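You operate a simulated robot arm through the tools that you are given. There is no shell and no other tool. Be economical: measure what you need, move in short steps, check, and stop when the job is done.

You run a simulated robot arm. Do the job below in one go: nothing can be reset, and whatever is moved stays where it is left.

## Task
Give motor 2 a trial run on the supply box and unplug it.
Fine: move the blue plug only with the switch off; green lamp for at least three seconds; plug back in its rest.

Only the result counts: the job must be done as asked and must still hold three seconds after the hand-in. Knocking over, shifting, dropping, spilling or breaking anything else fails it.

## Robot
A 7-joint arm with a two-finger parallel gripper, fixed in place. Base frame: the origin is at the foot of the arm, x ahead of it, y to its left, z up. Lengths are in mm, angles in degrees, forces in N, time in s.
Its first joint turns from -66.0 to 66.0 degrees. Payload 1.57 kg.
Tool frame: the origin (TCP) lies between the finger pads and is the grasp point; the fingertips stand 30 mm ahead of it; z points along the fingers, y is the line along which they close. The gripper opens to 110 mm. The fingers are 24 mm wide and 12 mm thick; the gripper's body (48 by 112 mm) begins 78 mm behind the TCP.
Orientation is that of the tool frame in the base frame, as [roll, pitch, yaw] about the fixed x, y, z axes, in that order (R = Rz(yaw) Ry(pitch) Rx(roll)). With the fingers straight down and closing along the base's y, the tool's x points along the base's -x, its y along +y and its z along -z.

## Interface
- The arm moves only by the tool step_arm. Its argument "plan" is a list of rows, each an object (a shift or turn left out is 0, a gripper value left out holds the last) with "travel": the shift along the base's x, y, z in units of 400 mm (1.0 is 400 mm), a list of three; "rotation": the turn, a rotation vector about the base's x, y, z in units of 90 degrees (1.0 is 90 degrees), a list of three; "gripper": the gripper command, from -1 (fully open) to 1 (shut), values between in proportion. In form: [{"travel": [x, y, z], "rotation": [wx, wy, wz], "gripper": gripper}, ...]. A call has 1 to 10 rows; each row is the pose to reach, as a shift and turn from the pose commanded when the call began. A call with a number of a shift or a turn outside -1 to 1 is refused whole. A row lasts 0.2 s, in which the tool goes at most 50 mm and 8.6 degrees; a call with a longer step from one row to the next is refused whole, and so is a gripper value outside its range. A pose out of reach is approached as far as the arm can. The call stops where the force on the tool passes 40 N (or 10 N more than at its start, if that is more) or the arm is blocked; 0.2 s more then pass. Each finger travels about 108 mm/s and halts on what it meets, pressing with about 39 N; the grip force reading is that of the motor and also rises with nothing between the fingers. The clock runs only during rows and for 0.2 s after the last one: add rows that repeat a pose to give the fingers time. It gives the time, the measured TCP pose, the force on the tool (base axes), the opening and the grip force at its end, in the units of the frame above (readings bear some noise), with the torque about the TCP (base axes, N m) and any sound that the robot's microphone picked up.
- Cameras (640 x 400 px; columns grow to the right, rows downward): "scene" is fixed at [169.5, -397.1, 1400.9]; the picture's right is [0.72, -0.69, 0.00], its down [-0.42, -0.44, -0.80] and it looks along [0.55, 0.58, -0.61] (base axes); focal length 320 px, centre (320, 200). "wrist" rides on the gripper at [70, 16, -141] in the tool frame; the picture's right is [-0.23, 0.97, 0.00], its down [-0.85, -0.20, -0.48] and it looks along [-0.47, -0.11, 0.88] (tool axes); focal length 222 px, centre (320, 200). There is no depth. A picture from a camera that has moved, and an enlarged one, comes with that camera's place and axes in the base frame and with its lens.
- grab_frame(camera): a new picture of that camera. The clock stands still meanwhile.
- close_up(camera, box): a new picture of the part [left, top, right, bottom] of that camera's present view, enlarged. The clock stands still meanwhile.
- sign_off(): hands the job in; it is judged then, once.

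Go step by step. Nothing tells you positions but the pictures and the camera data: compare them with the known pose of the tool, close in by small moves and look again before you grip or let go. The budget is 120 turns and 64 pictures, counting those below and the enlarged ones. Unless the task says otherwise, let go and move clear before handing in, and close with one line.

The tools are called after "Request:" as name(argument=value, ...) on one line, values as JSON. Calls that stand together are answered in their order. step_arm: Moves the arm, as the interface text tells. Its arguments: {"type":"object","properties":{"plan":{"type":"array","items":{"type":"object","properties":{"travel":{"type":"array","items":{"type":"number"}},"rotation":{"type":"array","items":{"type":"number"}},"gripper":{"type":"number"}}}}},"required":["plan"]} The other tools are called the same way: grab_frame (camera) takes a picture; close_up (camera, box) takes an enlarged picture of a part of a camera's view; sign_off () hands the job in.

At the start:

```text
clock: 0.0
tcp_pos: [458.5, -55.5, 1198.0]
tool_rot: [-180.0, 0.0, 180.0]
ft_force: [-0.2, 0.7, 0.1]
wrist_torque: [-0.02, -0.01, 0.0]
opening: 110.1
finger_force: 0.1
```

scene: 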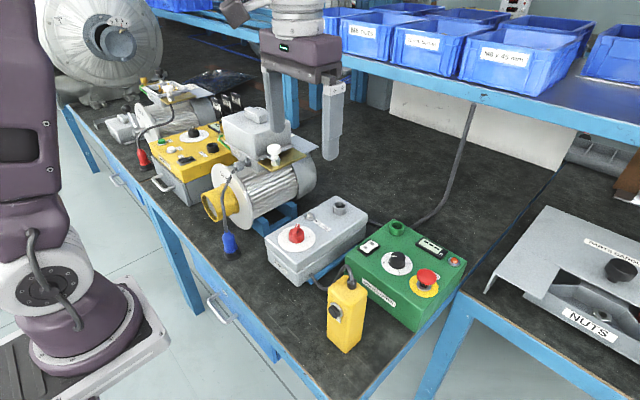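
wrist: 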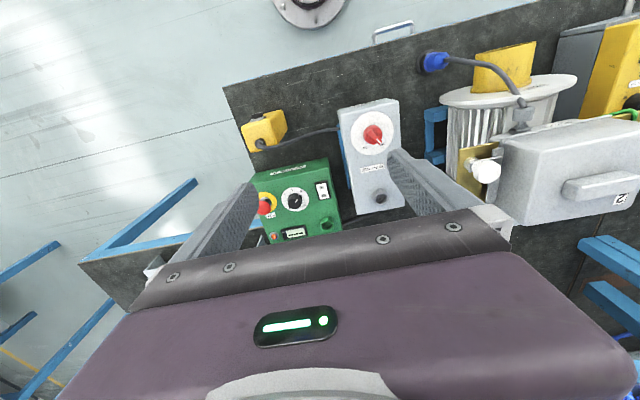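

I see motors, a grey switch box with a red knob, a green box with dial/emergency stop, a yellow socket/rest, and a blue plug hanging by motor 2. I look closer before moving.

Request:
close_up(camera="scene", box=[200, 90, 480, 360])

Request:
close_up(camera="scene", box=[90, 70, 290, 270])

Request:
close_up(camera="wrist", box=[220, 30, 640, 260])

```text
1.48 times, centred on (340, 225) of scene
camera zoom: at [169.5, -397.1, 1400.9], right [0.72, -0.69, 0.0], down [-0.42, -0.44, -0.8], along [0.55, 0.58, -0.61], focal length 475 px, centre (290, 163)
```

zoom: 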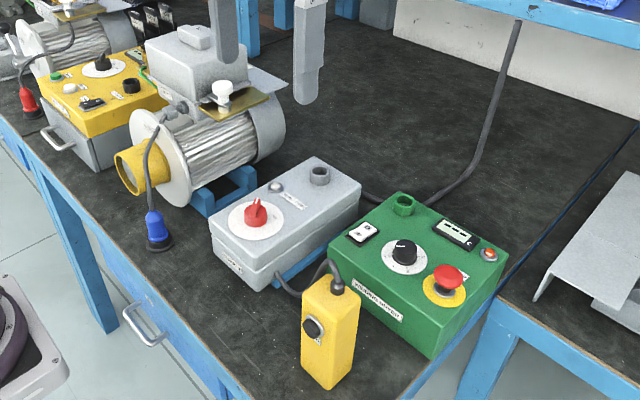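

```text
2.00 times, centred on (190, 170) of scene
camera zoom: at [169.5, -397.1, 1400.9], right [0.72, -0.69, 0.0], down [-0.42, -0.44, -0.8], along [0.55, 0.58, -0.61], focal length 641 px, centre (580, 260)
```

zoom: 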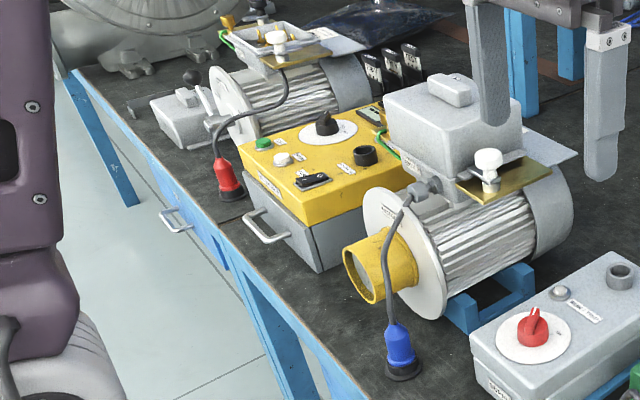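

```text
1.52 times, centred on (430, 145) of wrist
camera zoom: at [388.6, -39.5, 1339.8], right [0.23, 0.97, 0.0], down [0.85, -0.2, 0.48], along [0.47, -0.11, -0.88], focal length 338 px, centre (152, 284)
```

zoom: 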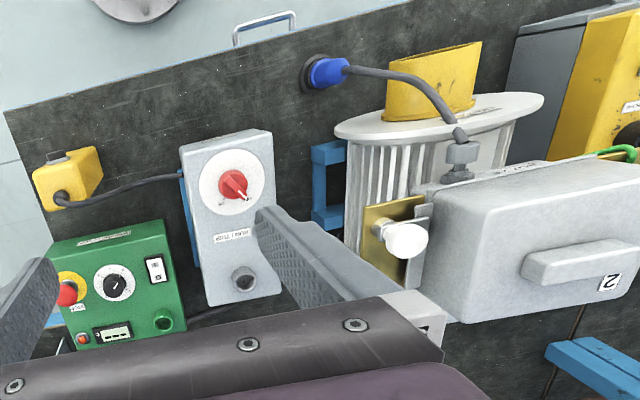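

Labels need reading to identify the supply box. Zooming tightly.

Request:
close_up(camera="scene", box=[260, 185, 370, 285])

Request:
close_up(camera="scene", box=[345, 215, 465, 315])

Request:
close_up(camera="scene", box=[140, 110, 240, 210])

```text
4.00 times, centred on (315, 235) of scene
camera zoom: at [169.5, -397.1, 1400.9], right [0.72, -0.69, 0.0], down [-0.42, -0.44, -0.8], along [0.55, 0.58, -0.61], focal length 1282 px, centre (340, 60)
```

zoom: 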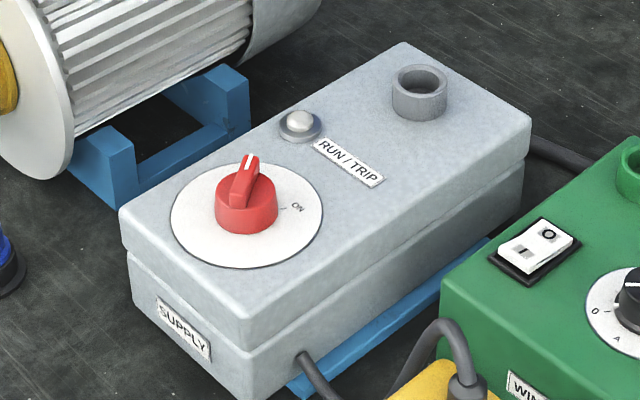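

```text
4.00 times, centred on (405, 265) of scene
camera zoom: at [169.5, -397.1, 1400.9], right [0.72, -0.69, 0.0], down [-0.42, -0.44, -0.8], along [0.55, 0.58, -0.61], focal length 1282 px, centre (-20, -60)
```

zoom: 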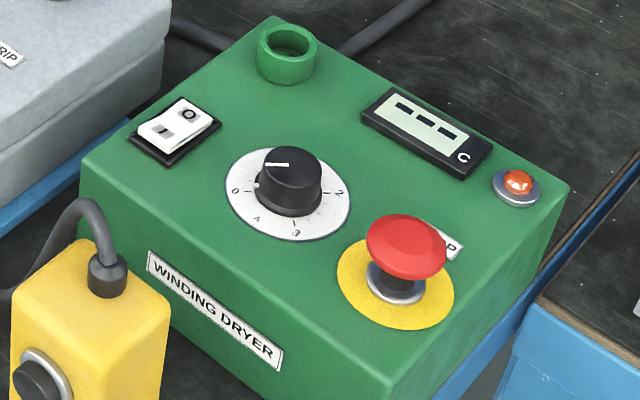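

```text
4.00 times, centred on (190, 160) of scene
camera zoom: at [169.5, -397.1, 1400.9], right [0.72, -0.69, 0.0], down [-0.42, -0.44, -0.8], along [0.55, 0.58, -0.61], focal length 1282 px, centre (840, 360)
```

zoom: 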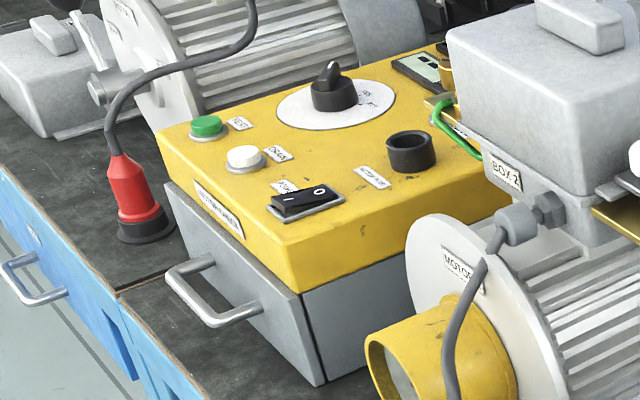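

The grey box is the SUPPLY, with switch, RUN/TRIP lamp and a socket on top. A yellow pendant is cabled to it; I look at the pendant, the dial and the plug.

Request:
close_up(camera="scene", box=[315, 260, 385, 360])

Request:
close_up(camera="scene", box=[270, 210, 330, 260])

Request:
close_up(camera="scene", box=[195, 145, 285, 265])

Request:
close_up(camera="wrist", box=[230, 80, 430, 250])

```text
4.00 times, centred on (350, 310) of scene
camera zoom: at [169.5, -397.1, 1400.9], right [0.72, -0.69, 0.0], down [-0.42, -0.44, -0.8], along [0.55, 0.58, -0.61], focal length 1282 px, centre (200, -240)
```

zoom: 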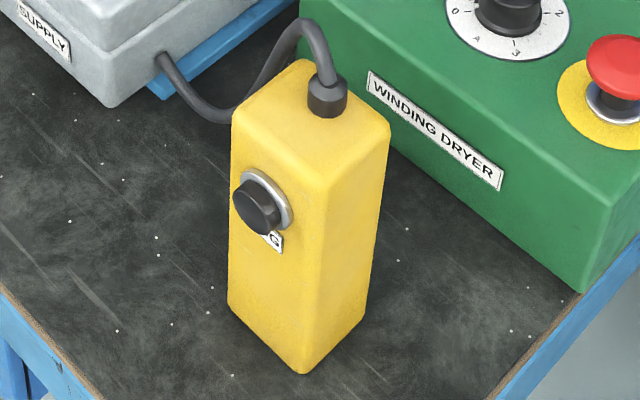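

```text
8.00 times, centred on (300, 235) of scene
camera zoom: at [169.5, -397.1, 1400.9], right [0.72, -0.69, 0.0], down [-0.42, -0.44, -0.8], along [0.55, 0.58, -0.61], focal length 2564 px, centre (480, -80)
```

zoom: 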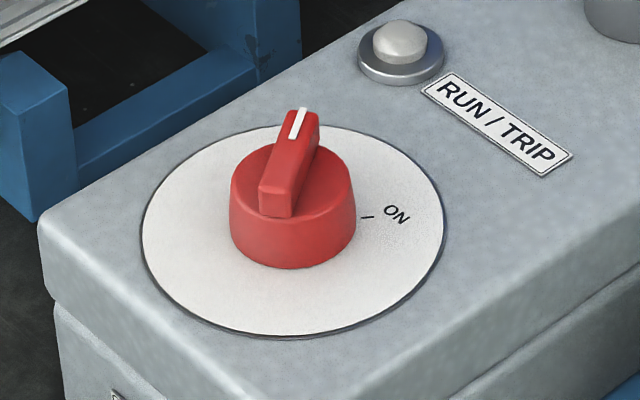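

```text
3.33 times, centred on (240, 205) of scene
camera zoom: at [169.5, -397.1, 1400.9], right [0.72, -0.69, 0.0], down [-0.42, -0.44, -0.8], along [0.55, 0.58, -0.61], focal length 1068 px, centre (587, 183)
```

zoom: 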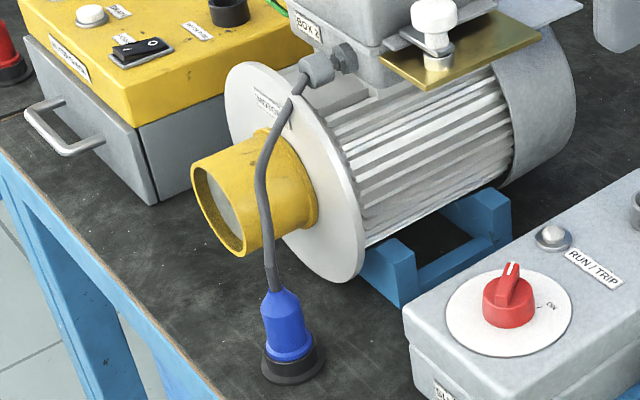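

```text
2.35 times, centred on (330, 165) of wrist
camera zoom: at [388.6, -39.5, 1339.8], right [0.23, 0.97, 0.0], down [0.85, -0.2, 0.48], along [0.47, -0.11, -0.88], focal length 523 px, centre (296, 282)
```

zoom: 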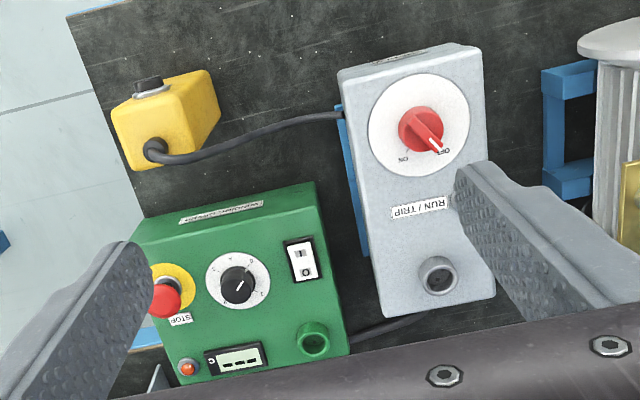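

Triangulating with both cameras puts the table nearer z≈750, the plug at about (411, 200), the switch knob at about (504, 34, 900) and the socket at about (660, 44, 870). The switch is OFF. I go above the plug, staying high, and look.

Request:
step_arm(plan=[{"travel": [-0.06, 0.06, 0], "gripper": -1}, {"travel": [-0.12, 0.14, 0]}, {"travel": [-0.12, 0.25, 0]}, {"travel": [-0.12, 0.36, 0]}, {"travel": [-0.12, 0.47, 0]}, {"travel": [-0.12, 0.58, -0.02]}, {"travel": [-0.12, 0.64, -0.12]}, {"travel": [-0.12, 0.64, -0.24]}, {"travel": [-0.12, 0.64, -0.25]}])

Request:
grab_frame(camera="wrist")

Request:
grab_frame(camera="scene")

```text
clock: 2.0
tcp_pos: [409.4, 200.8, 1099.2]
tool_rot: [180.0, 0.0, 180.0]
ft_force: [0.0, 0.5, 0.1]
wrist_torque: [0.03, 0.02, 0.0]
opening: 109.9
finger_force: 0.1
```

```text
51 pictures are left
camera wrist: at [339.6, 215.6, 1239.9], right [0.23, 0.97, 0.0], down [0.86, -0.2, 0.48], along [0.47, -0.11, -0.88], focal length 222 px, centre (320, 200)
```

wrist: 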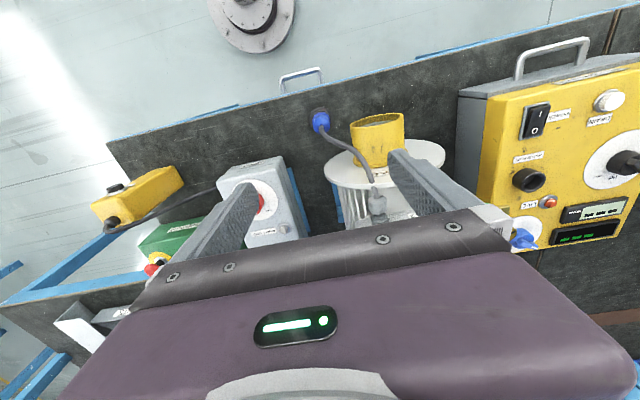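

```text
50 pictures are left
```

scene: 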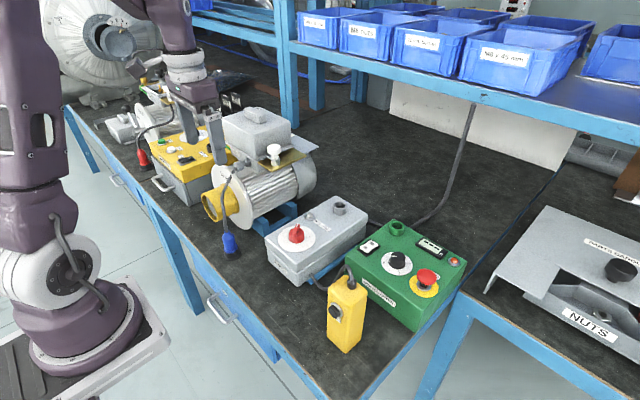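

The gripper projects exactly over the plug foot, so the plug is at about (408, 200) with the table near z=750. The motor's yellow snout is close on the +y side, so I turn 45° about z, half-close and descend.

Request:
step_arm(plan=[{"travel": [0, 0, -0.06], "rotation": [0, 0, 0.09], "gripper": -0.1}, {"travel": [0, 0, -0.14], "rotation": [0, 0, 0.18]}, {"travel": [0, 0, -0.22], "rotation": [0, 0, 0.27]}, {"travel": [0, 0, -0.3], "rotation": [0, 0, 0.36]}, {"travel": [0, 0, -0.38], "rotation": [0, 0, 0.45]}, {"travel": [0, 0, -0.42], "rotation": [0, 0, 0.5]}, {"travel": [0, 0, -0.42], "rotation": [0, 0, 0.5]}])

Request:
grab_frame(camera="wrist")

Request:
close_up(camera="scene", box=[180, 150, 290, 270])

```text
clock: 3.6
tcp_pos: [409.0, 199.4, 929.5]
tool_rot: [180.0, 0.0, -134.9]
ft_force: [-0.8, 0.0, 0.3]
wrist_torque: [-0.01, 0.02, 0.0]
opening: 60.3
finger_force: 0.0
```

```text
49 pictures are left
camera wrist: at [348.6, 161.5, 1071.7], right [-0.53, 0.85, 0.0], down [0.75, 0.46, 0.48], along [0.41, 0.25, -0.88], focal length 222 px, centre (320, 200)
```

wrist: 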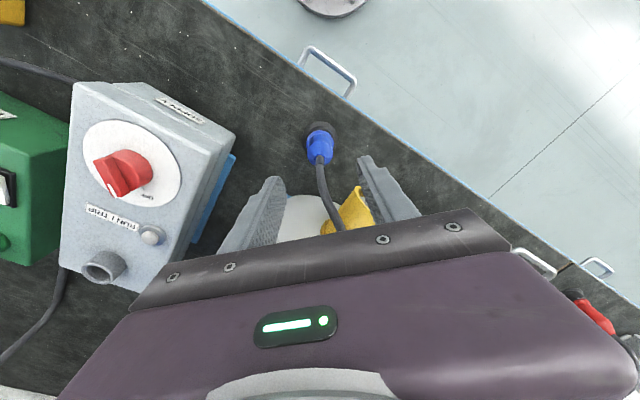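

```text
3.33 times, centred on (235, 210) of scene
camera zoom: at [169.5, -397.1, 1400.9], right [0.72, -0.69, 0.0], down [-0.42, -0.44, -0.8], along [0.55, 0.58, -0.61], focal length 1068 px, centre (603, 167)
```

zoom: 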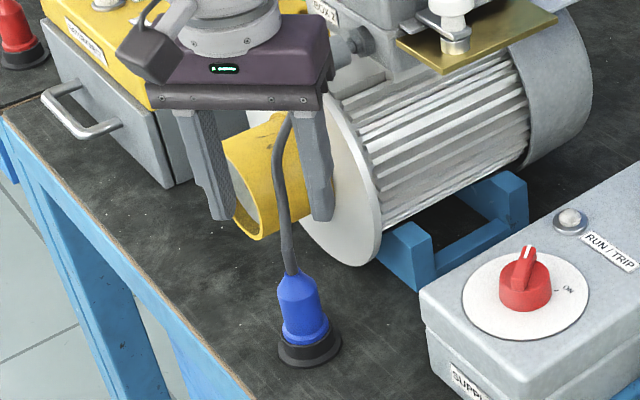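

The plug looks to be about 6 mm further along the camera direction, around (415, 203), top at z≈830. I correct, come down part way and check.

Request:
step_arm(plan=[{"travel": [0.015, 0.009, -0.08]}, {"travel": [0.015, 0.009, -0.16]}, {"travel": [0.015, 0.009, -0.2]}, {"travel": [0.015, 0.009, -0.2]}])

Request:
grab_frame(camera="wrist")

Request:
close_up(camera="scene", box=[180, 150, 290, 270])

```text
clock: 4.6
tcp_pos: [416.2, 204.6, 849.1]
tool_rot: [180.0, 0.0, -135.0]
ft_force: [-0.4, 0.7, 0.5]
wrist_torque: [-0.01, -0.03, 0.0]
opening: 60.3
finger_force: 0.1
```

```text
47 pictures are left
camera wrist: at [355.2, 165.6, 991.6], right [-0.53, 0.85, 0.0], down [0.75, 0.46, 0.48], along [0.41, 0.25, -0.88], focal length 222 px, centre (320, 200)
```

wrist: 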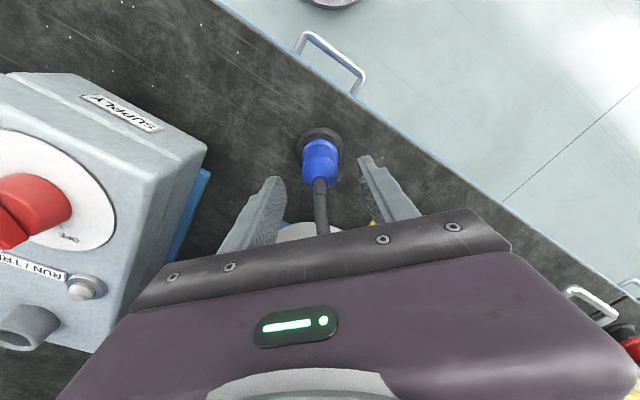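

```text
3.33 times, centred on (235, 210) of scene
camera zoom: at [169.5, -397.1, 1400.9], right [0.72, -0.69, 0.0], down [-0.42, -0.44, -0.8], along [0.55, 0.58, -0.61], focal length 1068 px, centre (603, 167)
```

zoom: 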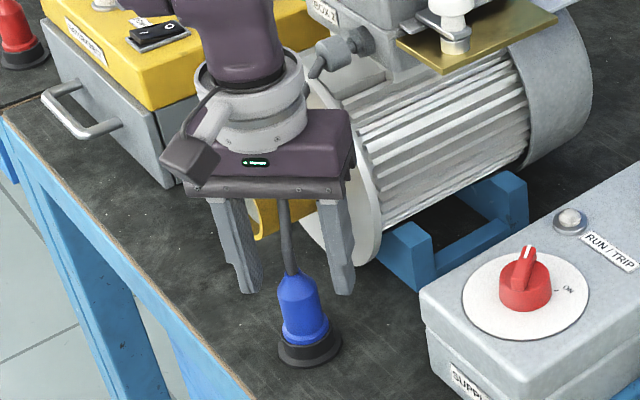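

The fingers straddle the plug well. I descend to z≈810 and close.

Request:
step_arm(plan=[{"travel": [-0.004, -0.003, -0.05]}, {"travel": [-0.004, -0.003, -0.098]}, {"travel": [-0.004, -0.003, -0.098]}, {"travel": [-0.004, -0.003, -0.098], "gripper": 1}, {"travel": [-0.004, -0.003, -0.098]}, {"travel": [-0.004, -0.003, -0.098]}])

Request:
grab_frame(camera="wrist")

```text
clock: 6.0
tcp_pos: [414.2, 202.0, 811.9]
tool_rot: [180.0, 0.0, -135.1]
ft_force: [0.0, 0.2, 0.1]
wrist_torque: [0.01, -0.01, -0.01]
opening: 33.9
finger_force: 39.0
```

```text
45 pictures are left
camera wrist: at [353.4, 164.1, 953.0], right [-0.53, 0.85, 0.0], down [0.75, 0.46, 0.48], along [0.41, 0.25, -0.88], focal length 222 px, centre (320, 200)
```

wrist: 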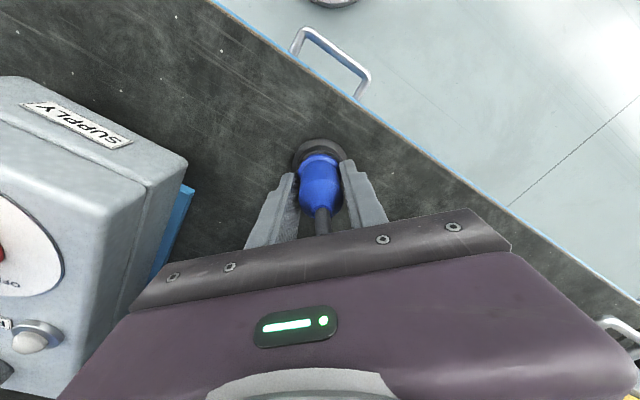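

The plug is gripped (33.9 mm). I record the rest pose as (414.2, 202.0, 811.9) and lift straight up.

Request:
step_arm(plan=[{"travel": [0, 0, 0.02]}, {"travel": [0, 0, 0.07]}, {"travel": [0, 0, 0.15]}, {"travel": [0, 0, 0.25]}, {"travel": [0, 0, 0.35]}, {"travel": [0, 0, 0.4]}, {"travel": [0, 0, 0.4]}])

Request:
grab_frame(camera="scene")

Request:
grab_frame(camera="wrist")

```text
clock: 7.6
tcp_pos: [414.5, 203.6, 972.3]
tool_rot: [-179.9, 0.0, -135.0]
ft_force: [-0.3, -0.2, -1.0]
wrist_torque: [-0.02, -0.01, -0.01]
opening: 33.6
finger_force: 39.0
```

```text
44 pictures are left
```

scene: 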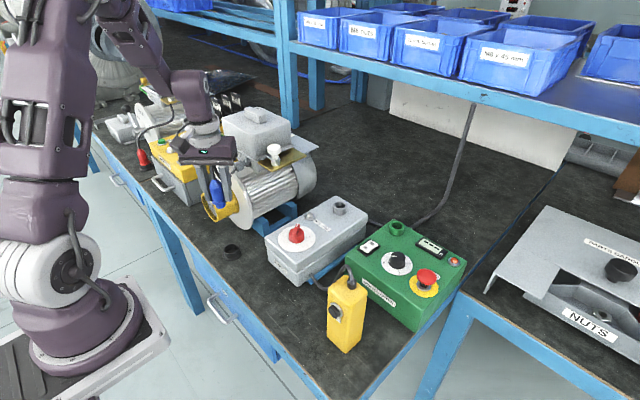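

```text
43 pictures are left
camera wrist: at [353.3, 164.0, 1113.1], right [-0.53, 0.85, 0.0], down [0.75, 0.46, 0.48], along [0.41, 0.25, -0.88], focal length 222 px, centre (320, 200)
```

wrist: 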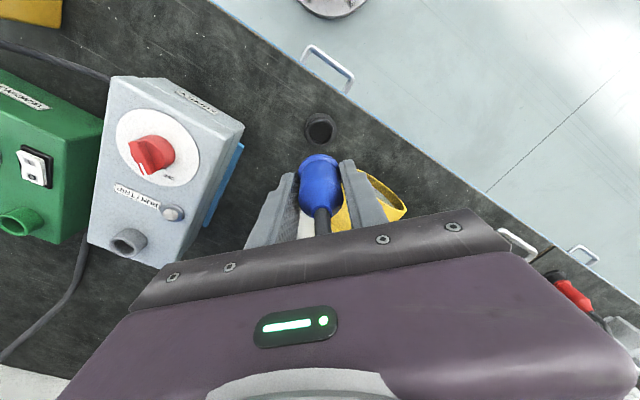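

The plug is out, the rest stayed put. I carry it at z≈1010 around the motor toward the supply socket at about (658, 44), stopping short to look.

Request:
step_arm(plan=[{"travel": [0, -0.08, 0.05]}, {"travel": [0, -0.18, 0.1]}, {"travel": [0, -0.28, 0.1]}, {"travel": [0.05, -0.37, 0.1]}, {"travel": [0.15, -0.4, 0.1]}, {"travel": [0.25, -0.4, 0.1]}, {"travel": [0.35, -0.4, 0.1]}, {"travel": [0.45, -0.4, 0.1]}, {"travel": [0.5, -0.4, 0.1]}, {"travel": [0.5, -0.4, 0.1]}])

Request:
grab_frame(camera="scene")

Request:
grab_frame(camera="wrist")

```text
clock: 9.8
tcp_pos: [613.9, 44.2, 1009.4]
tool_rot: [180.0, -0.1, -135.0]
ft_force: [0.3, -0.3, -0.6]
wrist_torque: [0.02, -0.02, 0.02]
opening: 33.7
finger_force: 39.0
```

```text
42 pictures are left
```

scene: 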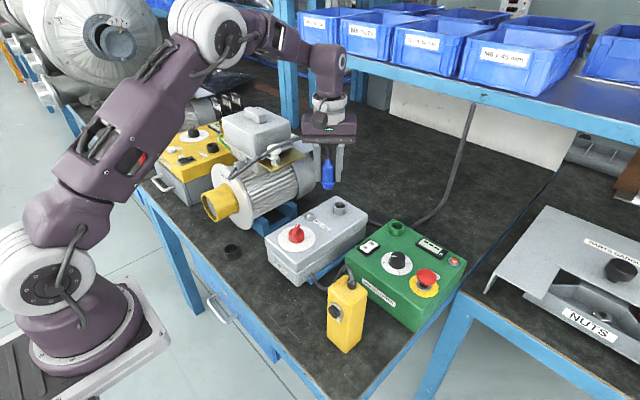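

```text
41 pictures are left
camera wrist: at [554.2, 4.5, 1151.9], right [-0.53, 0.85, 0.0], down [0.75, 0.46, 0.48], along [0.41, 0.25, -0.88], focal length 222 px, centre (320, 200)
```

wrist: 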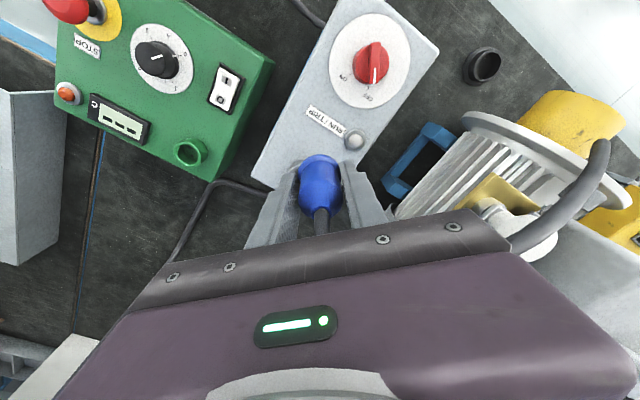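

Lamp and dial triangulate consistently, with the lamp at (587, 78, 868). The plug hides the socket from the wrist camera, so I move out above it at x≈655, where it should show just above the plug in the picture.

Request:
step_arm(plan=[{"travel": [0.05, 0, 0]}, {"travel": [0.1, 0, 0]}, {"travel": [0.1, 0, 0]}])

Request:
grab_frame(camera="wrist")

Request:
close_up(camera="scene", box=[270, 110, 390, 250])

```text
clock: 10.6
tcp_pos: [654.0, 42.7, 1010.0]
tool_rot: [180.0, 0.1, -134.9]
ft_force: [0.6, -0.5, -0.1]
wrist_torque: [-0.04, 0.03, 0.01]
opening: 33.9
finger_force: 38.9
```

```text
40 pictures are left
camera wrist: at [594.1, 5.0, 1152.0], right [-0.53, 0.85, 0.0], down [0.75, 0.46, 0.48], along [0.41, 0.25, -0.88], focal length 222 px, centre (320, 200)
```

wrist: 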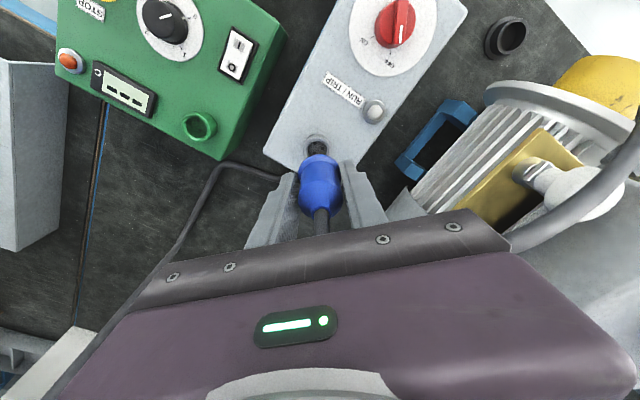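

```text
2.86 times, centred on (330, 180) of scene
camera zoom: at [169.5, -397.1, 1400.9], right [0.72, -0.69, 0.0], down [-0.42, -0.44, -0.8], along [0.55, 0.58, -0.61], focal length 916 px, centre (291, 257)
```

zoom: 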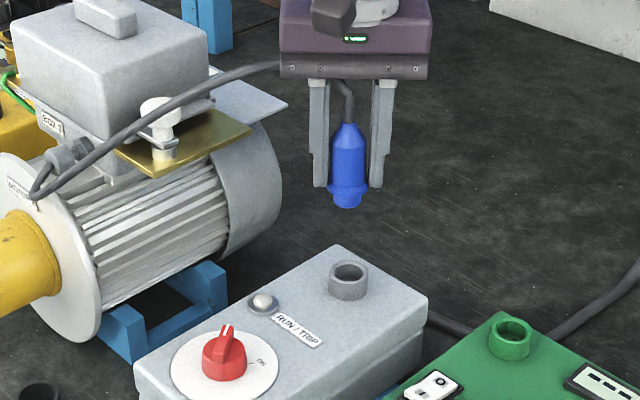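

Request:
close_up(camera="wrist", box=[270, 110, 370, 180])

Request:
close_up(camera="scene", box=[310, 140, 380, 220])

```text
5.71 times, centred on (320, 145) of wrist
camera zoom: at [594.1, 5.0, 1152.0], right [-0.53, 0.85, 0.0], down [0.75, 0.46, 0.48], along [0.41, 0.25, -0.88], focal length 1269 px, centre (320, 514)
```

zoom: 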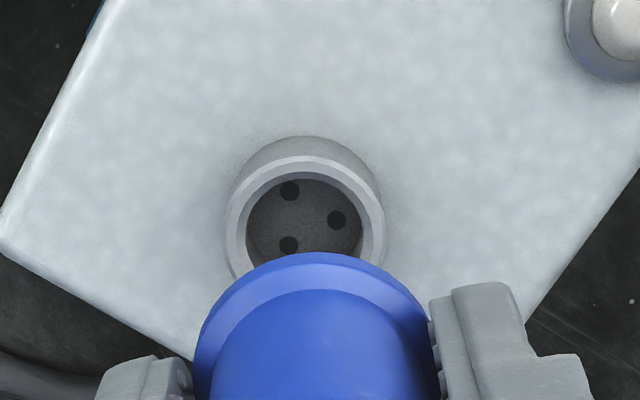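

```text
5.00 times, centred on (345, 180) of scene
camera zoom: at [169.5, -397.1, 1400.9], right [0.72, -0.69, 0.0], down [-0.42, -0.44, -0.8], along [0.55, 0.58, -0.61], focal length 1603 px, centre (195, 300)
```

zoom: 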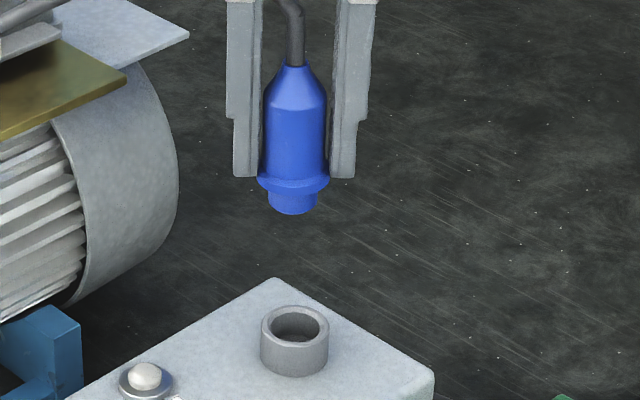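

The socket has three pin holes, so orientation may matter. I check whether the rest shows a matching pattern.

Request:
close_up(camera="wrist", box=[475, 8, 545, 66])

Request:
close_up(camera="scene", box=[215, 235, 251, 265])

```text
6.90 times, centred on (510, 37) of wrist
camera zoom: at [594.1, 5.0, 1152.0], right [-0.53, 0.85, 0.0], down [0.75, 0.46, 0.48], along [0.41, 0.25, -0.88], focal length 1532 px, centre (-990, 1324)
```

zoom: 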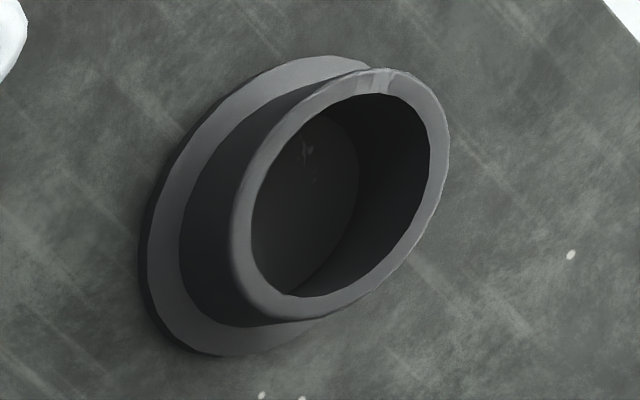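

```text
13.33 times, centred on (233, 250) of scene
camera zoom: at [169.5, -397.1, 1400.9], right [0.72, -0.69, 0.0], down [-0.42, -0.44, -0.8], along [0.55, 0.58, -0.61], focal length 4274 px, centre (1480, -467)
```

zoom: 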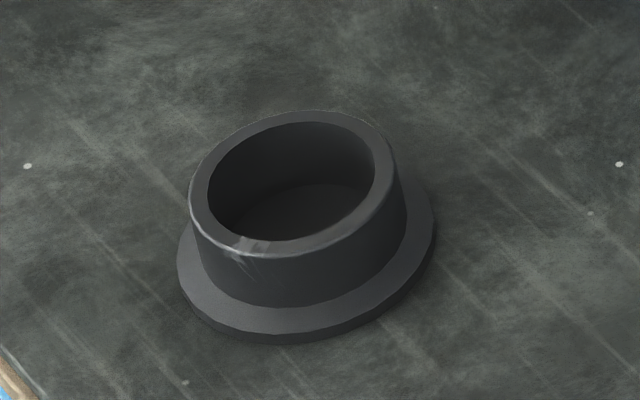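

No key in the rest, so I take the plug as symmetric. Apparent ring sizes put the socket rim at about (659, 42, 885). I shift by (+5, −1), lower to z≈950 and check alignment.

Request:
step_arm(plan=[{"travel": [0.0125, -0.002, -0.05]}, {"travel": [0.0125, -0.002, -0.11]}, {"travel": [0.0125, -0.002, -0.15]}, {"travel": [0.0125, -0.002, -0.15]}])

Request:
close_up(camera="wrist", box=[270, 110, 370, 180])

Request:
close_up(camera="scene", box=[310, 150, 380, 230])

```text
clock: 11.6
tcp_pos: [658.7, 42.9, 951.5]
tool_rot: [179.9, 0.1, -135.1]
ft_force: [-0.3, -0.1, -0.1]
wrist_torque: [-0.04, -0.01, -0.02]
opening: 33.6
finger_force: 39.3
```

```text
5.71 times, centred on (320, 145) of wrist
camera zoom: at [598.8, 4.6, 1092.6], right [-0.53, 0.85, 0.0], down [0.75, 0.46, 0.48], along [0.41, 0.25, -0.88], focal length 1269 px, centre (320, 514)
```

zoom: 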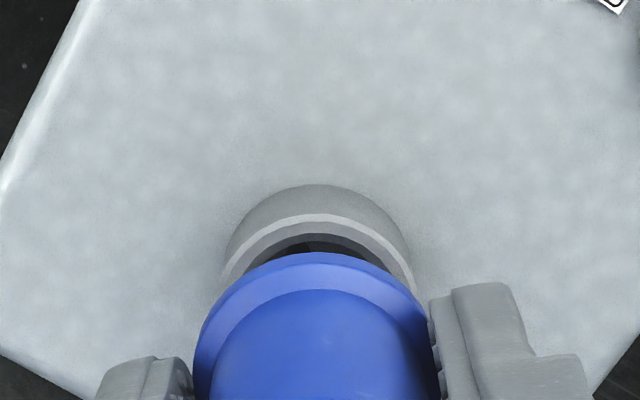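

```text
5.00 times, centred on (345, 190) of scene
camera zoom: at [169.5, -397.1, 1400.9], right [0.72, -0.69, 0.0], down [-0.42, -0.44, -0.8], along [0.55, 0.58, -0.61], focal length 1603 px, centre (195, 250)
```

zoom: 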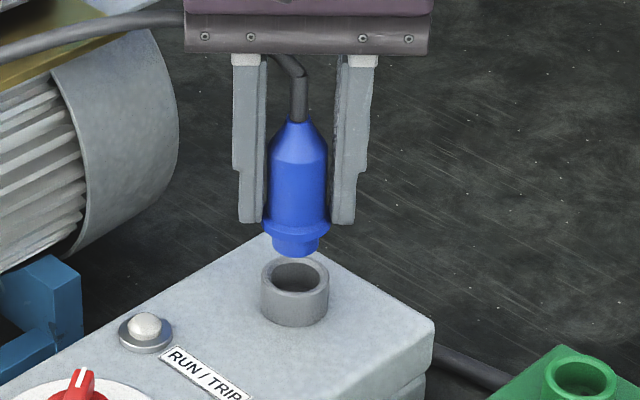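

Laterally aligned in both views; perhaps 1 mm forward to go. I lower by about 11 mm more and look.

Request:
step_arm(plan=[{"travel": [0.0025, 0.001, -0.014]}, {"travel": [0.0025, 0.001, -0.028]}, {"travel": [0.0025, 0.001, -0.028]}])

Request:
close_up(camera="scene", box=[323, 180, 363, 220])

Request:
close_up(camera="wrist", box=[290, 130, 350, 170])

```text
clock: 12.4
tcp_pos: [660.6, 43.4, 940.2]
tool_rot: [-180.0, 0.1, -134.9]
ft_force: [0.0, 0.6, -1.0]
wrist_torque: [-0.03, -0.01, 0.04]
opening: 33.9
finger_force: 39.1
```

```text
10.00 times, centred on (343, 200) of scene
camera zoom: at [169.5, -397.1, 1400.9], right [0.72, -0.69, 0.0], down [-0.42, -0.44, -0.8], along [0.55, 0.58, -0.61], focal length 3205 px, centre (90, 200)
```

zoom: 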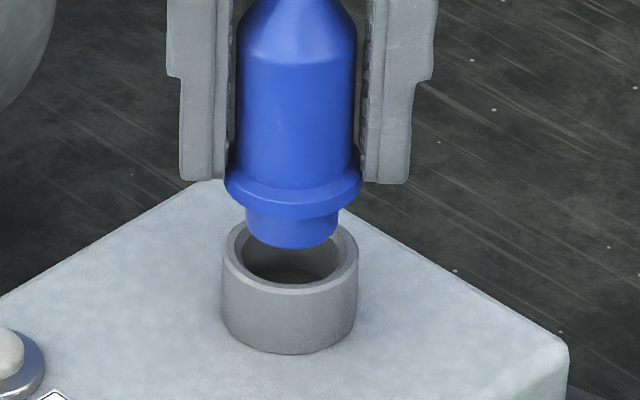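

```text
10.00 times, centred on (320, 150) of wrist
camera zoom: at [599.5, 4.3, 1081.6], right [-0.53, 0.85, 0.0], down [0.75, 0.46, 0.48], along [0.41, 0.25, -0.88], focal length 2221 px, centre (320, 700)
```

zoom: 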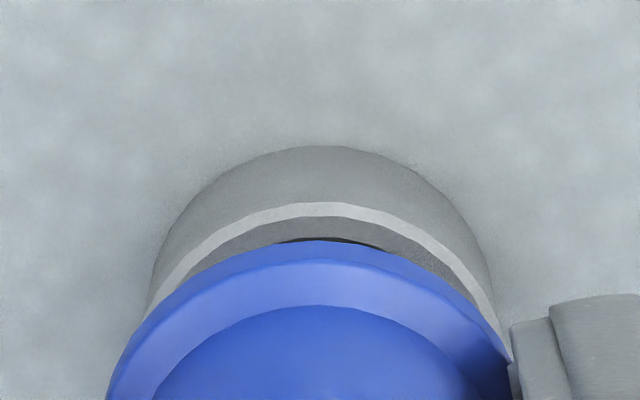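

Spigot sits about 10 mm above the rim, aligned. I lower in 2 mm rows watching the force.

Request:
step_arm(plan=[{"travel": [0.002, 0.001, -0.005]}, {"travel": [0.002, 0.001, -0.01]}, {"travel": [0.002, 0.001, -0.015]}, {"travel": [0.002, 0.001, -0.02]}, {"travel": [0.002, 0.001, -0.025]}])

Request:
close_up(camera="scene", box=[323, 180, 363, 220])

```text
clock: 13.6
tcp_pos: [659.3, 44.0, 930.2]
tool_rot: [179.9, -0.1, -135.0]
ft_force: [0.4, 1.0, -0.6]
wrist_torque: [0.0, 0.02, -0.01]
opening: 33.4
finger_force: 38.8
```

```text
10.00 times, centred on (343, 200) of scene
camera zoom: at [169.5, -397.1, 1400.9], right [0.72, -0.69, 0.0], down [-0.42, -0.44, -0.8], along [0.55, 0.58, -0.61], focal length 3205 px, centre (90, 200)
```

zoom: 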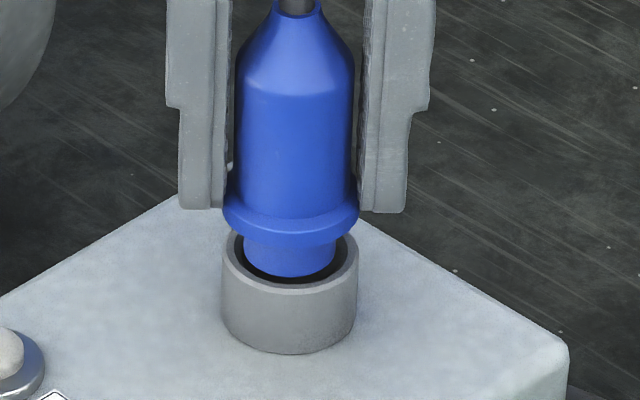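

No contact yet; the spigot tip is at about rim level, centred in the bore. Continuing down slowly.

Request:
step_arm(plan=[{"travel": [0, 0, -0.005]}, {"travel": [0, 0, -0.01]}, {"travel": [0, 0, -0.015]}, {"travel": [0, 0, -0.02]}])

Request:
close_up(camera="scene", box=[323, 180, 363, 220])

```text
clock: 14.6
tcp_pos: [661.9, 44.2, 921.1]
tool_rot: [-180.0, 0.3, -135.0]
ft_force: [12.8, 10.6, 4.3]
wrist_torque: [0.44, -0.57, 0.0]
opening: 33.1
finger_force: 38.8
```

```text
10.00 times, centred on (343, 200) of scene
camera zoom: at [169.8, -396.8, 1400.9], right [0.72, -0.69, 0.0], down [-0.42, -0.44, -0.8], along [0.55, 0.58, -0.61], focal length 3205 px, centre (90, 200)
```

zoom: 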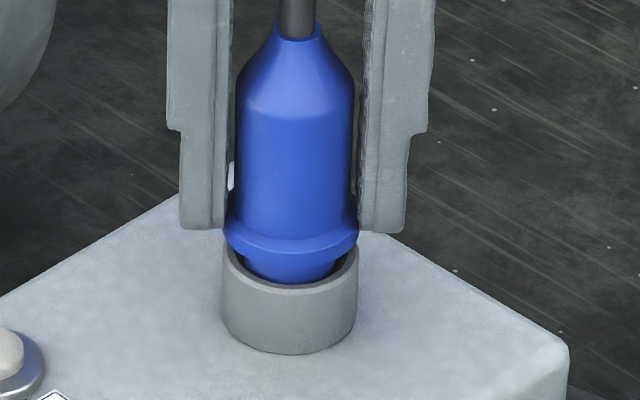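

It is entering, but the wall pushes the plug toward +x,+y, so I shift about 2 mm that way and continue.

Request:
step_arm(plan=[{"travel": [0.004, 0.003, 0]}, {"travel": [0.006, 0.005, 0]}, {"travel": [0.006, 0.005, 0]}])

```text
clock: 15.4
tcp_pos: [662.8, 45.1, 921.7]
tool_rot: [179.9, -0.1, -134.9]
ft_force: [0.9, 7.1, -0.5]
wrist_torque: [0.32, -0.05, -0.06]
opening: 33.7
finger_force: 38.7
```

Request:
step_arm(plan=[{"travel": [0, 0.003, 0]}, {"travel": [0, 0.003, -0.005]}, {"travel": [0, 0.003, -0.01]}, {"travel": [0, 0.003, -0.015]}, {"travel": [0, 0.003, -0.015]}])

Request:
close_up(camera="scene", box=[323, 180, 363, 220])

```text
clock: 16.6
tcp_pos: [662.8, 46.9, 916.3]
tool_rot: [180.0, 0.0, -135.0]
ft_force: [0.1, 0.5, 4.0]
wrist_torque: [-0.04, 0.01, 0.02]
opening: 33.6
finger_force: 39.0
```

```text
10.00 times, centred on (343, 200) of scene
camera zoom: at [169.4, -397.1, 1400.9], right [0.72, -0.69, 0.0], down [-0.42, -0.44, -0.8], along [0.55, 0.58, -0.61], focal length 3205 px, centre (90, 200)
```

zoom: 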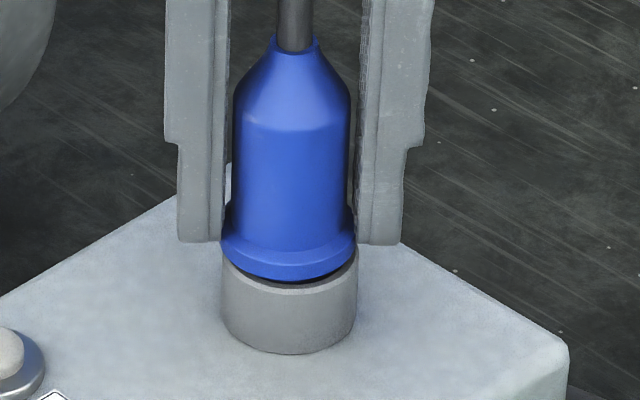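

Nearly seated with a small gap left. Pressing down a few mm more.

Request:
step_arm(plan=[{"travel": [0, 0, -0.005]}, {"travel": [0, 0, -0.01]}, {"travel": [0, 0, -0.015]}, {"travel": [0, 0, -0.015]}])

Request:
close_up(camera="scene", box=[323, 180, 363, 220])

```text
clock: 17.6
tcp_pos: [663.8, 46.7, 912.0]
tool_rot: [-179.8, 0.1, -134.9]
ft_force: [-5.1, 1.0, 36.9]
wrist_torque: [-0.05, 0.22, 0.42]
opening: 33.6
finger_force: 39.1
```

```text
10.00 times, centred on (343, 200) of scene
camera zoom: at [168.6, -397.1, 1401.0], right [0.72, -0.69, 0.0], down [-0.42, -0.44, -0.8], along [0.55, 0.58, -0.61], focal length 3205 px, centre (90, 200)
```

zoom: 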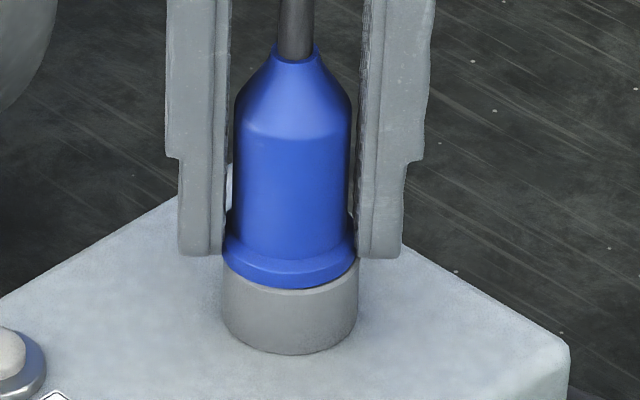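

Seated (37 N, TCP z=912). I ease off, open moderately and rise straight up.

Request:
step_arm(plan=[{"travel": [0, 0, 0.008]}, {"travel": [0, 0, 0.008], "gripper": -0.1}, {"travel": [0, 0, 0.008]}, {"travel": [0, 0, 0.05]}, {"travel": [0, 0, 0.12]}, {"travel": [0, 0, 0.22]}, {"travel": [0, 0, 0.3]}, {"travel": [0, 0, 0.3]}])

Request:
grab_frame(camera="scene")

Request:
grab_frame(camera="wrist")

```text
clock: 19.4
tcp_pos: [660.2, 46.4, 1030.7]
tool_rot: [-180.0, 0.0, -135.1]
ft_force: [0.7, 0.3, -0.1]
wrist_torque: [-0.01, 0.0, -0.01]
opening: 60.5
finger_force: 0.1
```

```text
26 pictures are left
```

scene: 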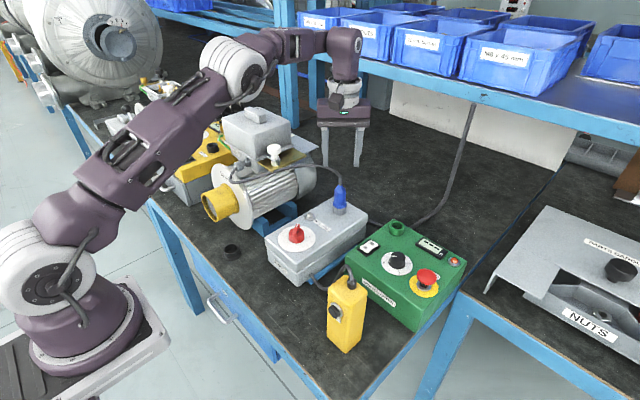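

```text
25 pictures are left
camera wrist: at [600.2, 7.8, 1173.0], right [-0.53, 0.85, 0.0], down [0.75, 0.46, 0.48], along [0.41, 0.25, -0.88], focal length 222 px, centre (320, 200)
```

wrist: 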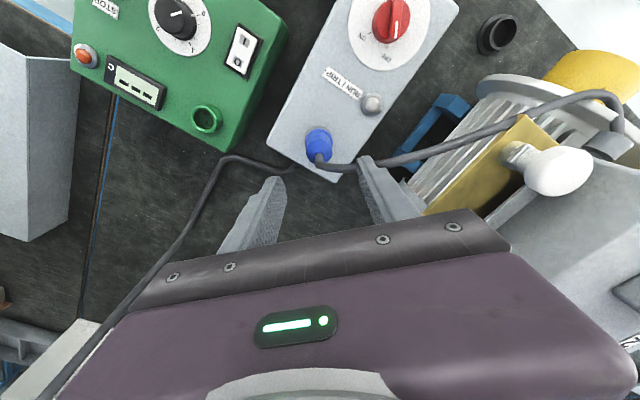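

The plug stands in the supply socket with its cable free. Next the switch: knob axis about (511, 44), handle pointing about 22° from +x (OFF), ON about −38°. I move above it, aligning the fingers across the handle.

Request:
step_arm(plan=[{"travel": [-0.08, 0, 0], "rotation": [0, 0, -0.08]}, {"travel": [-0.18, 0, 0], "rotation": [0, 0, -0.16]}, {"travel": [-0.28, 0, 0], "rotation": [0, 0, -0.25]}, {"travel": [-0.37, 0, -0.03], "rotation": [0, 0, -0.25]}, {"travel": [-0.37, -0.005, -0.08], "rotation": [0, 0, -0.25]}, {"travel": [-0.37, -0.005, -0.08], "rotation": [0, 0, -0.25]}])

Request:
grab_frame(camera="wrist")

Request:
close_up(camera="scene", box=[250, 140, 370, 260])

```text
clock: 20.8
tcp_pos: [515.1, 43.4, 997.9]
tool_rot: [-179.9, 0.0, -157.7]
ft_force: [-0.3, 0.6, -0.1]
wrist_torque: [0.0, 0.03, -0.02]
opening: 60.3
finger_force: 0.1
```

```text
24 pictures are left
camera wrist: at [444.0, 31.7, 1139.7], right [-0.16, 0.99, 0.0], down [0.87, 0.14, 0.48], along [0.47, 0.08, -0.88], focal length 222 px, centre (320, 200)
```

wrist: 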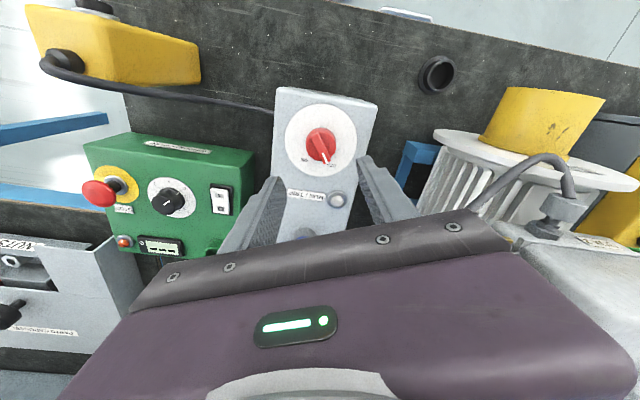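

```text
3.33 times, centred on (310, 200) of scene
camera zoom: at [169.5, -397.1, 1400.9], right [0.72, -0.69, 0.0], down [-0.42, -0.44, -0.8], along [0.55, 0.58, -0.61], focal length 1068 px, centre (353, 200)
```

zoom: 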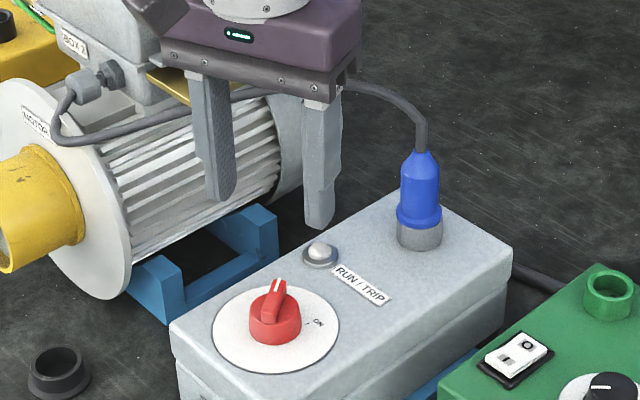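

Knob at about (510, 45). I come down to z≈950 and zoom for handle angle and centring.

Request:
step_arm(plan=[{"travel": [-0.008, 0.004, -0.06]}, {"travel": [-0.008, 0.004, -0.12]}, {"travel": [-0.008, 0.004, -0.12]}])

Request:
close_up(camera="wrist", box=[265, 105, 375, 190])

Request:
close_up(camera="scene", box=[270, 190, 330, 250])

```text
clock: 21.6
tcp_pos: [513.0, 47.2, 950.2]
tool_rot: [180.0, 0.0, -157.5]
ft_force: [0.1, 0.4, 1.0]
wrist_torque: [0.01, -0.02, -0.01]
opening: 60.5
finger_force: 0.0
```

```text
4.71 times, centred on (320, 148) of wrist
camera zoom: at [442.1, 34.0, 1091.6], right [-0.16, 0.99, 0.0], down [0.87, 0.14, 0.48], along [0.47, 0.08, -0.88], focal length 1045 px, centre (320, 447)
```

zoom: 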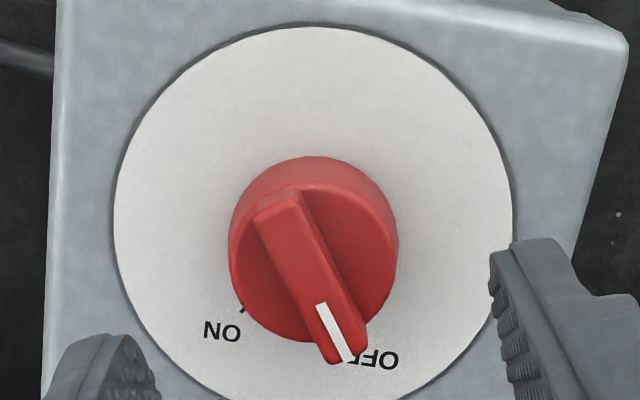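

```text
6.67 times, centred on (300, 220) of scene
camera zoom: at [169.5, -397.1, 1400.9], right [0.72, -0.69, 0.0], down [-0.42, -0.44, -0.8], along [0.55, 0.58, -0.61], focal length 2137 px, centre (453, 67)
```

zoom: 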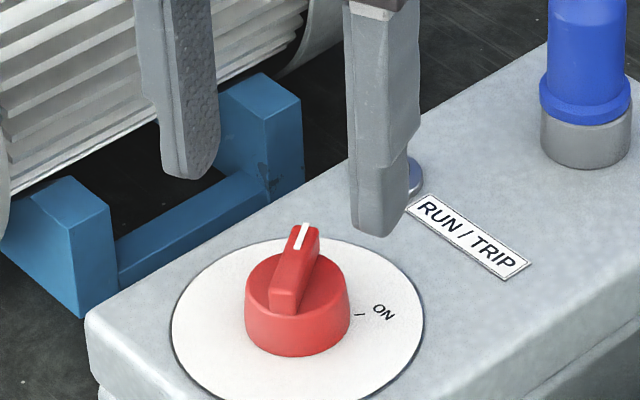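

Handle is about 10° further round than the tool, and the knob centre is about 2.5 mm off. I correct both, descend to z≈911 and close on the handle.

Request:
step_arm(plan=[{"travel": [-0.006, -0.004, 0], "rotation": [0, 0, 0.06]}, {"travel": [-0.006, -0.004, -0.03], "rotation": [0, 0, 0.115]}, {"travel": [-0.006, -0.004, -0.07], "rotation": [0, 0, 0.115]}, {"travel": [-0.006, -0.004, -0.0975], "rotation": [0, 0, 0.115]}, {"travel": [-0.006, -0.004, -0.0975], "rotation": [0, 0, 0.115]}, {"travel": [-0.006, -0.004, -0.0975], "rotation": [0, 0, 0.115], "gripper": 1}, {"travel": [-0.006, -0.004, -0.0975], "rotation": [0, 0, 0.115]}, {"travel": [-0.006, -0.004, -0.0975], "rotation": [0, 0, 0.115]}])

Request:
close_up(camera="scene", box=[270, 190, 330, 250])

```text
clock: 23.4
tcp_pos: [510.9, 43.4, 910.8]
tool_rot: [-180.0, 0.0, -147.3]
ft_force: [13.3, -21.9, -11.1]
wrist_torque: [-0.21, -0.68, -0.05]
opening: 10.1
finger_force: 27.4
```

```text
6.67 times, centred on (300, 220) of scene
camera zoom: at [170.0, -397.6, 1400.6], right [0.72, -0.69, 0.0], down [-0.42, -0.44, -0.8], along [0.55, 0.58, -0.61], focal length 2137 px, centre (453, 67)
```

zoom: 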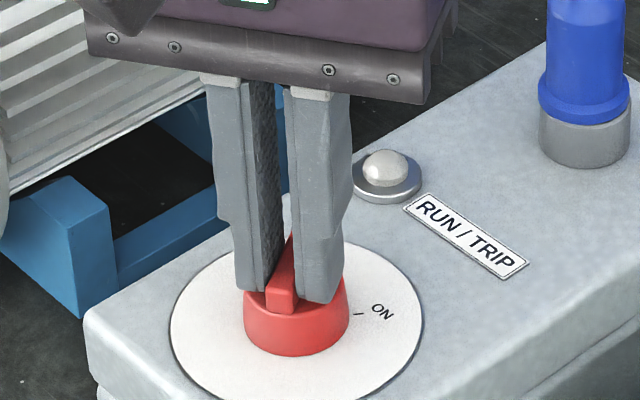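

Handle gripped (10 mm). A side load says I'm ~1.5 mm off centre, so I relieve it first.

Request:
step_arm(plan=[{"travel": [0.002, -0.003, 0]}, {"travel": [0.002, -0.003, 0]}, {"travel": [0.002, -0.003, 0]}])

```text
clock: 24.2
tcp_pos: [511.4, 43.1, 910.7]
tool_rot: [-180.0, 0.0, -147.1]
ft_force: [8.7, -16.0, 2.9]
wrist_torque: [-0.7, 0.24, -0.04]
opening: 9.6
finger_force: 28.4
```

Request:
step_arm(plan=[{"travel": [0.004, -0.006, 0]}, {"travel": [0.004, -0.006, 0]}, {"travel": [0.004, -0.006, 0]}])

```text
clock: 25.0
tcp_pos: [511.1, 44.0, 910.9]
tool_rot: [179.9, 0.0, -147.1]
ft_force: [-12.6, 10.7, 24.2]
wrist_torque: [0.17, 0.46, 0.09]
opening: 9.9
finger_force: 27.9
```

Request:
step_arm(plan=[{"travel": [-0.0018, 0.0024, 0.0015]}, {"travel": [-0.0018, 0.0024, 0.0015]}])

```text
clock: 25.6
tcp_pos: [510.0, 42.7, 911.8]
tool_rot: [179.9, -0.1, -147.1]
ft_force: [-12.4, 12.4, 3.9]
wrist_torque: [0.79, -0.46, 0.06]
opening: 10.0
finger_force: 28.3
```

Side load is acceptable. Now turning the switch clockwise 60° to ON.

Request:
step_arm(plan=[{"travel": [-0.001, 0.001, 0], "rotation": [0, 0, -0.07]}, {"travel": [-0.001, 0.001, 0], "rotation": [0, 0, -0.14]}, {"travel": [-0.001, 0.001, 0], "rotation": [0, 0, -0.21]}, {"travel": [-0.001, 0.001, 0], "rotation": [0, 0, -0.28]}, {"travel": [-0.001, 0.001, 0], "rotation": [0, 0, -0.35]}, {"travel": [-0.001, 0.001, 0], "rotation": [0, 0, -0.42]}, {"travel": [-0.001, 0.001, 0], "rotation": [0, 0, -0.49]}, {"travel": [-0.001, 0.001, 0], "rotation": [0, 0, -0.56]}, {"travel": [-0.001, 0.001, 0], "rotation": [0, 0, -0.63]}, {"travel": [-0.001, 0.001, 0], "rotation": [0, 0, -0.67]}])

Request:
close_up(camera="scene", box=[260, 180, 350, 260])

```text
clock: 27.7
tcp_pos: [510.0, 45.3, 912.0]
tool_rot: [179.7, -0.1, 155.2]
ft_force: [-1.9, 4.3, 4.2]
wrist_torque: [0.05, 0.3, 0.03]
opening: 9.8
finger_force: 28.2
stopped in row 10: the force on the tool passed its limit (the readings are from after the stop); the commanded pose is now the measured one
```

```text
5.00 times, centred on (305, 220) of scene
camera zoom: at [169.4, -397.0, 1400.9], right [0.72, -0.69, 0.0], down [-0.42, -0.44, -0.8], along [0.55, 0.58, -0.61], focal length 1603 px, centre (395, 100)
```

zoom: 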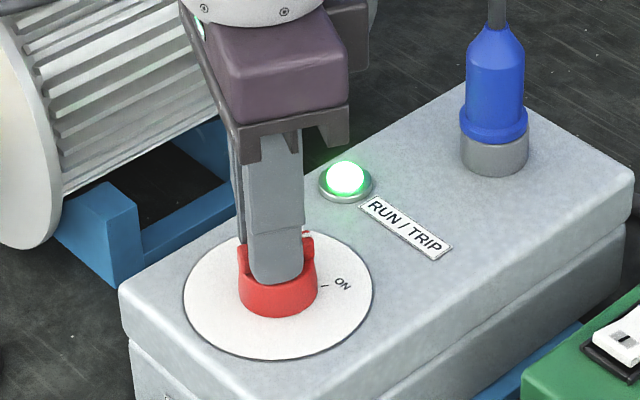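

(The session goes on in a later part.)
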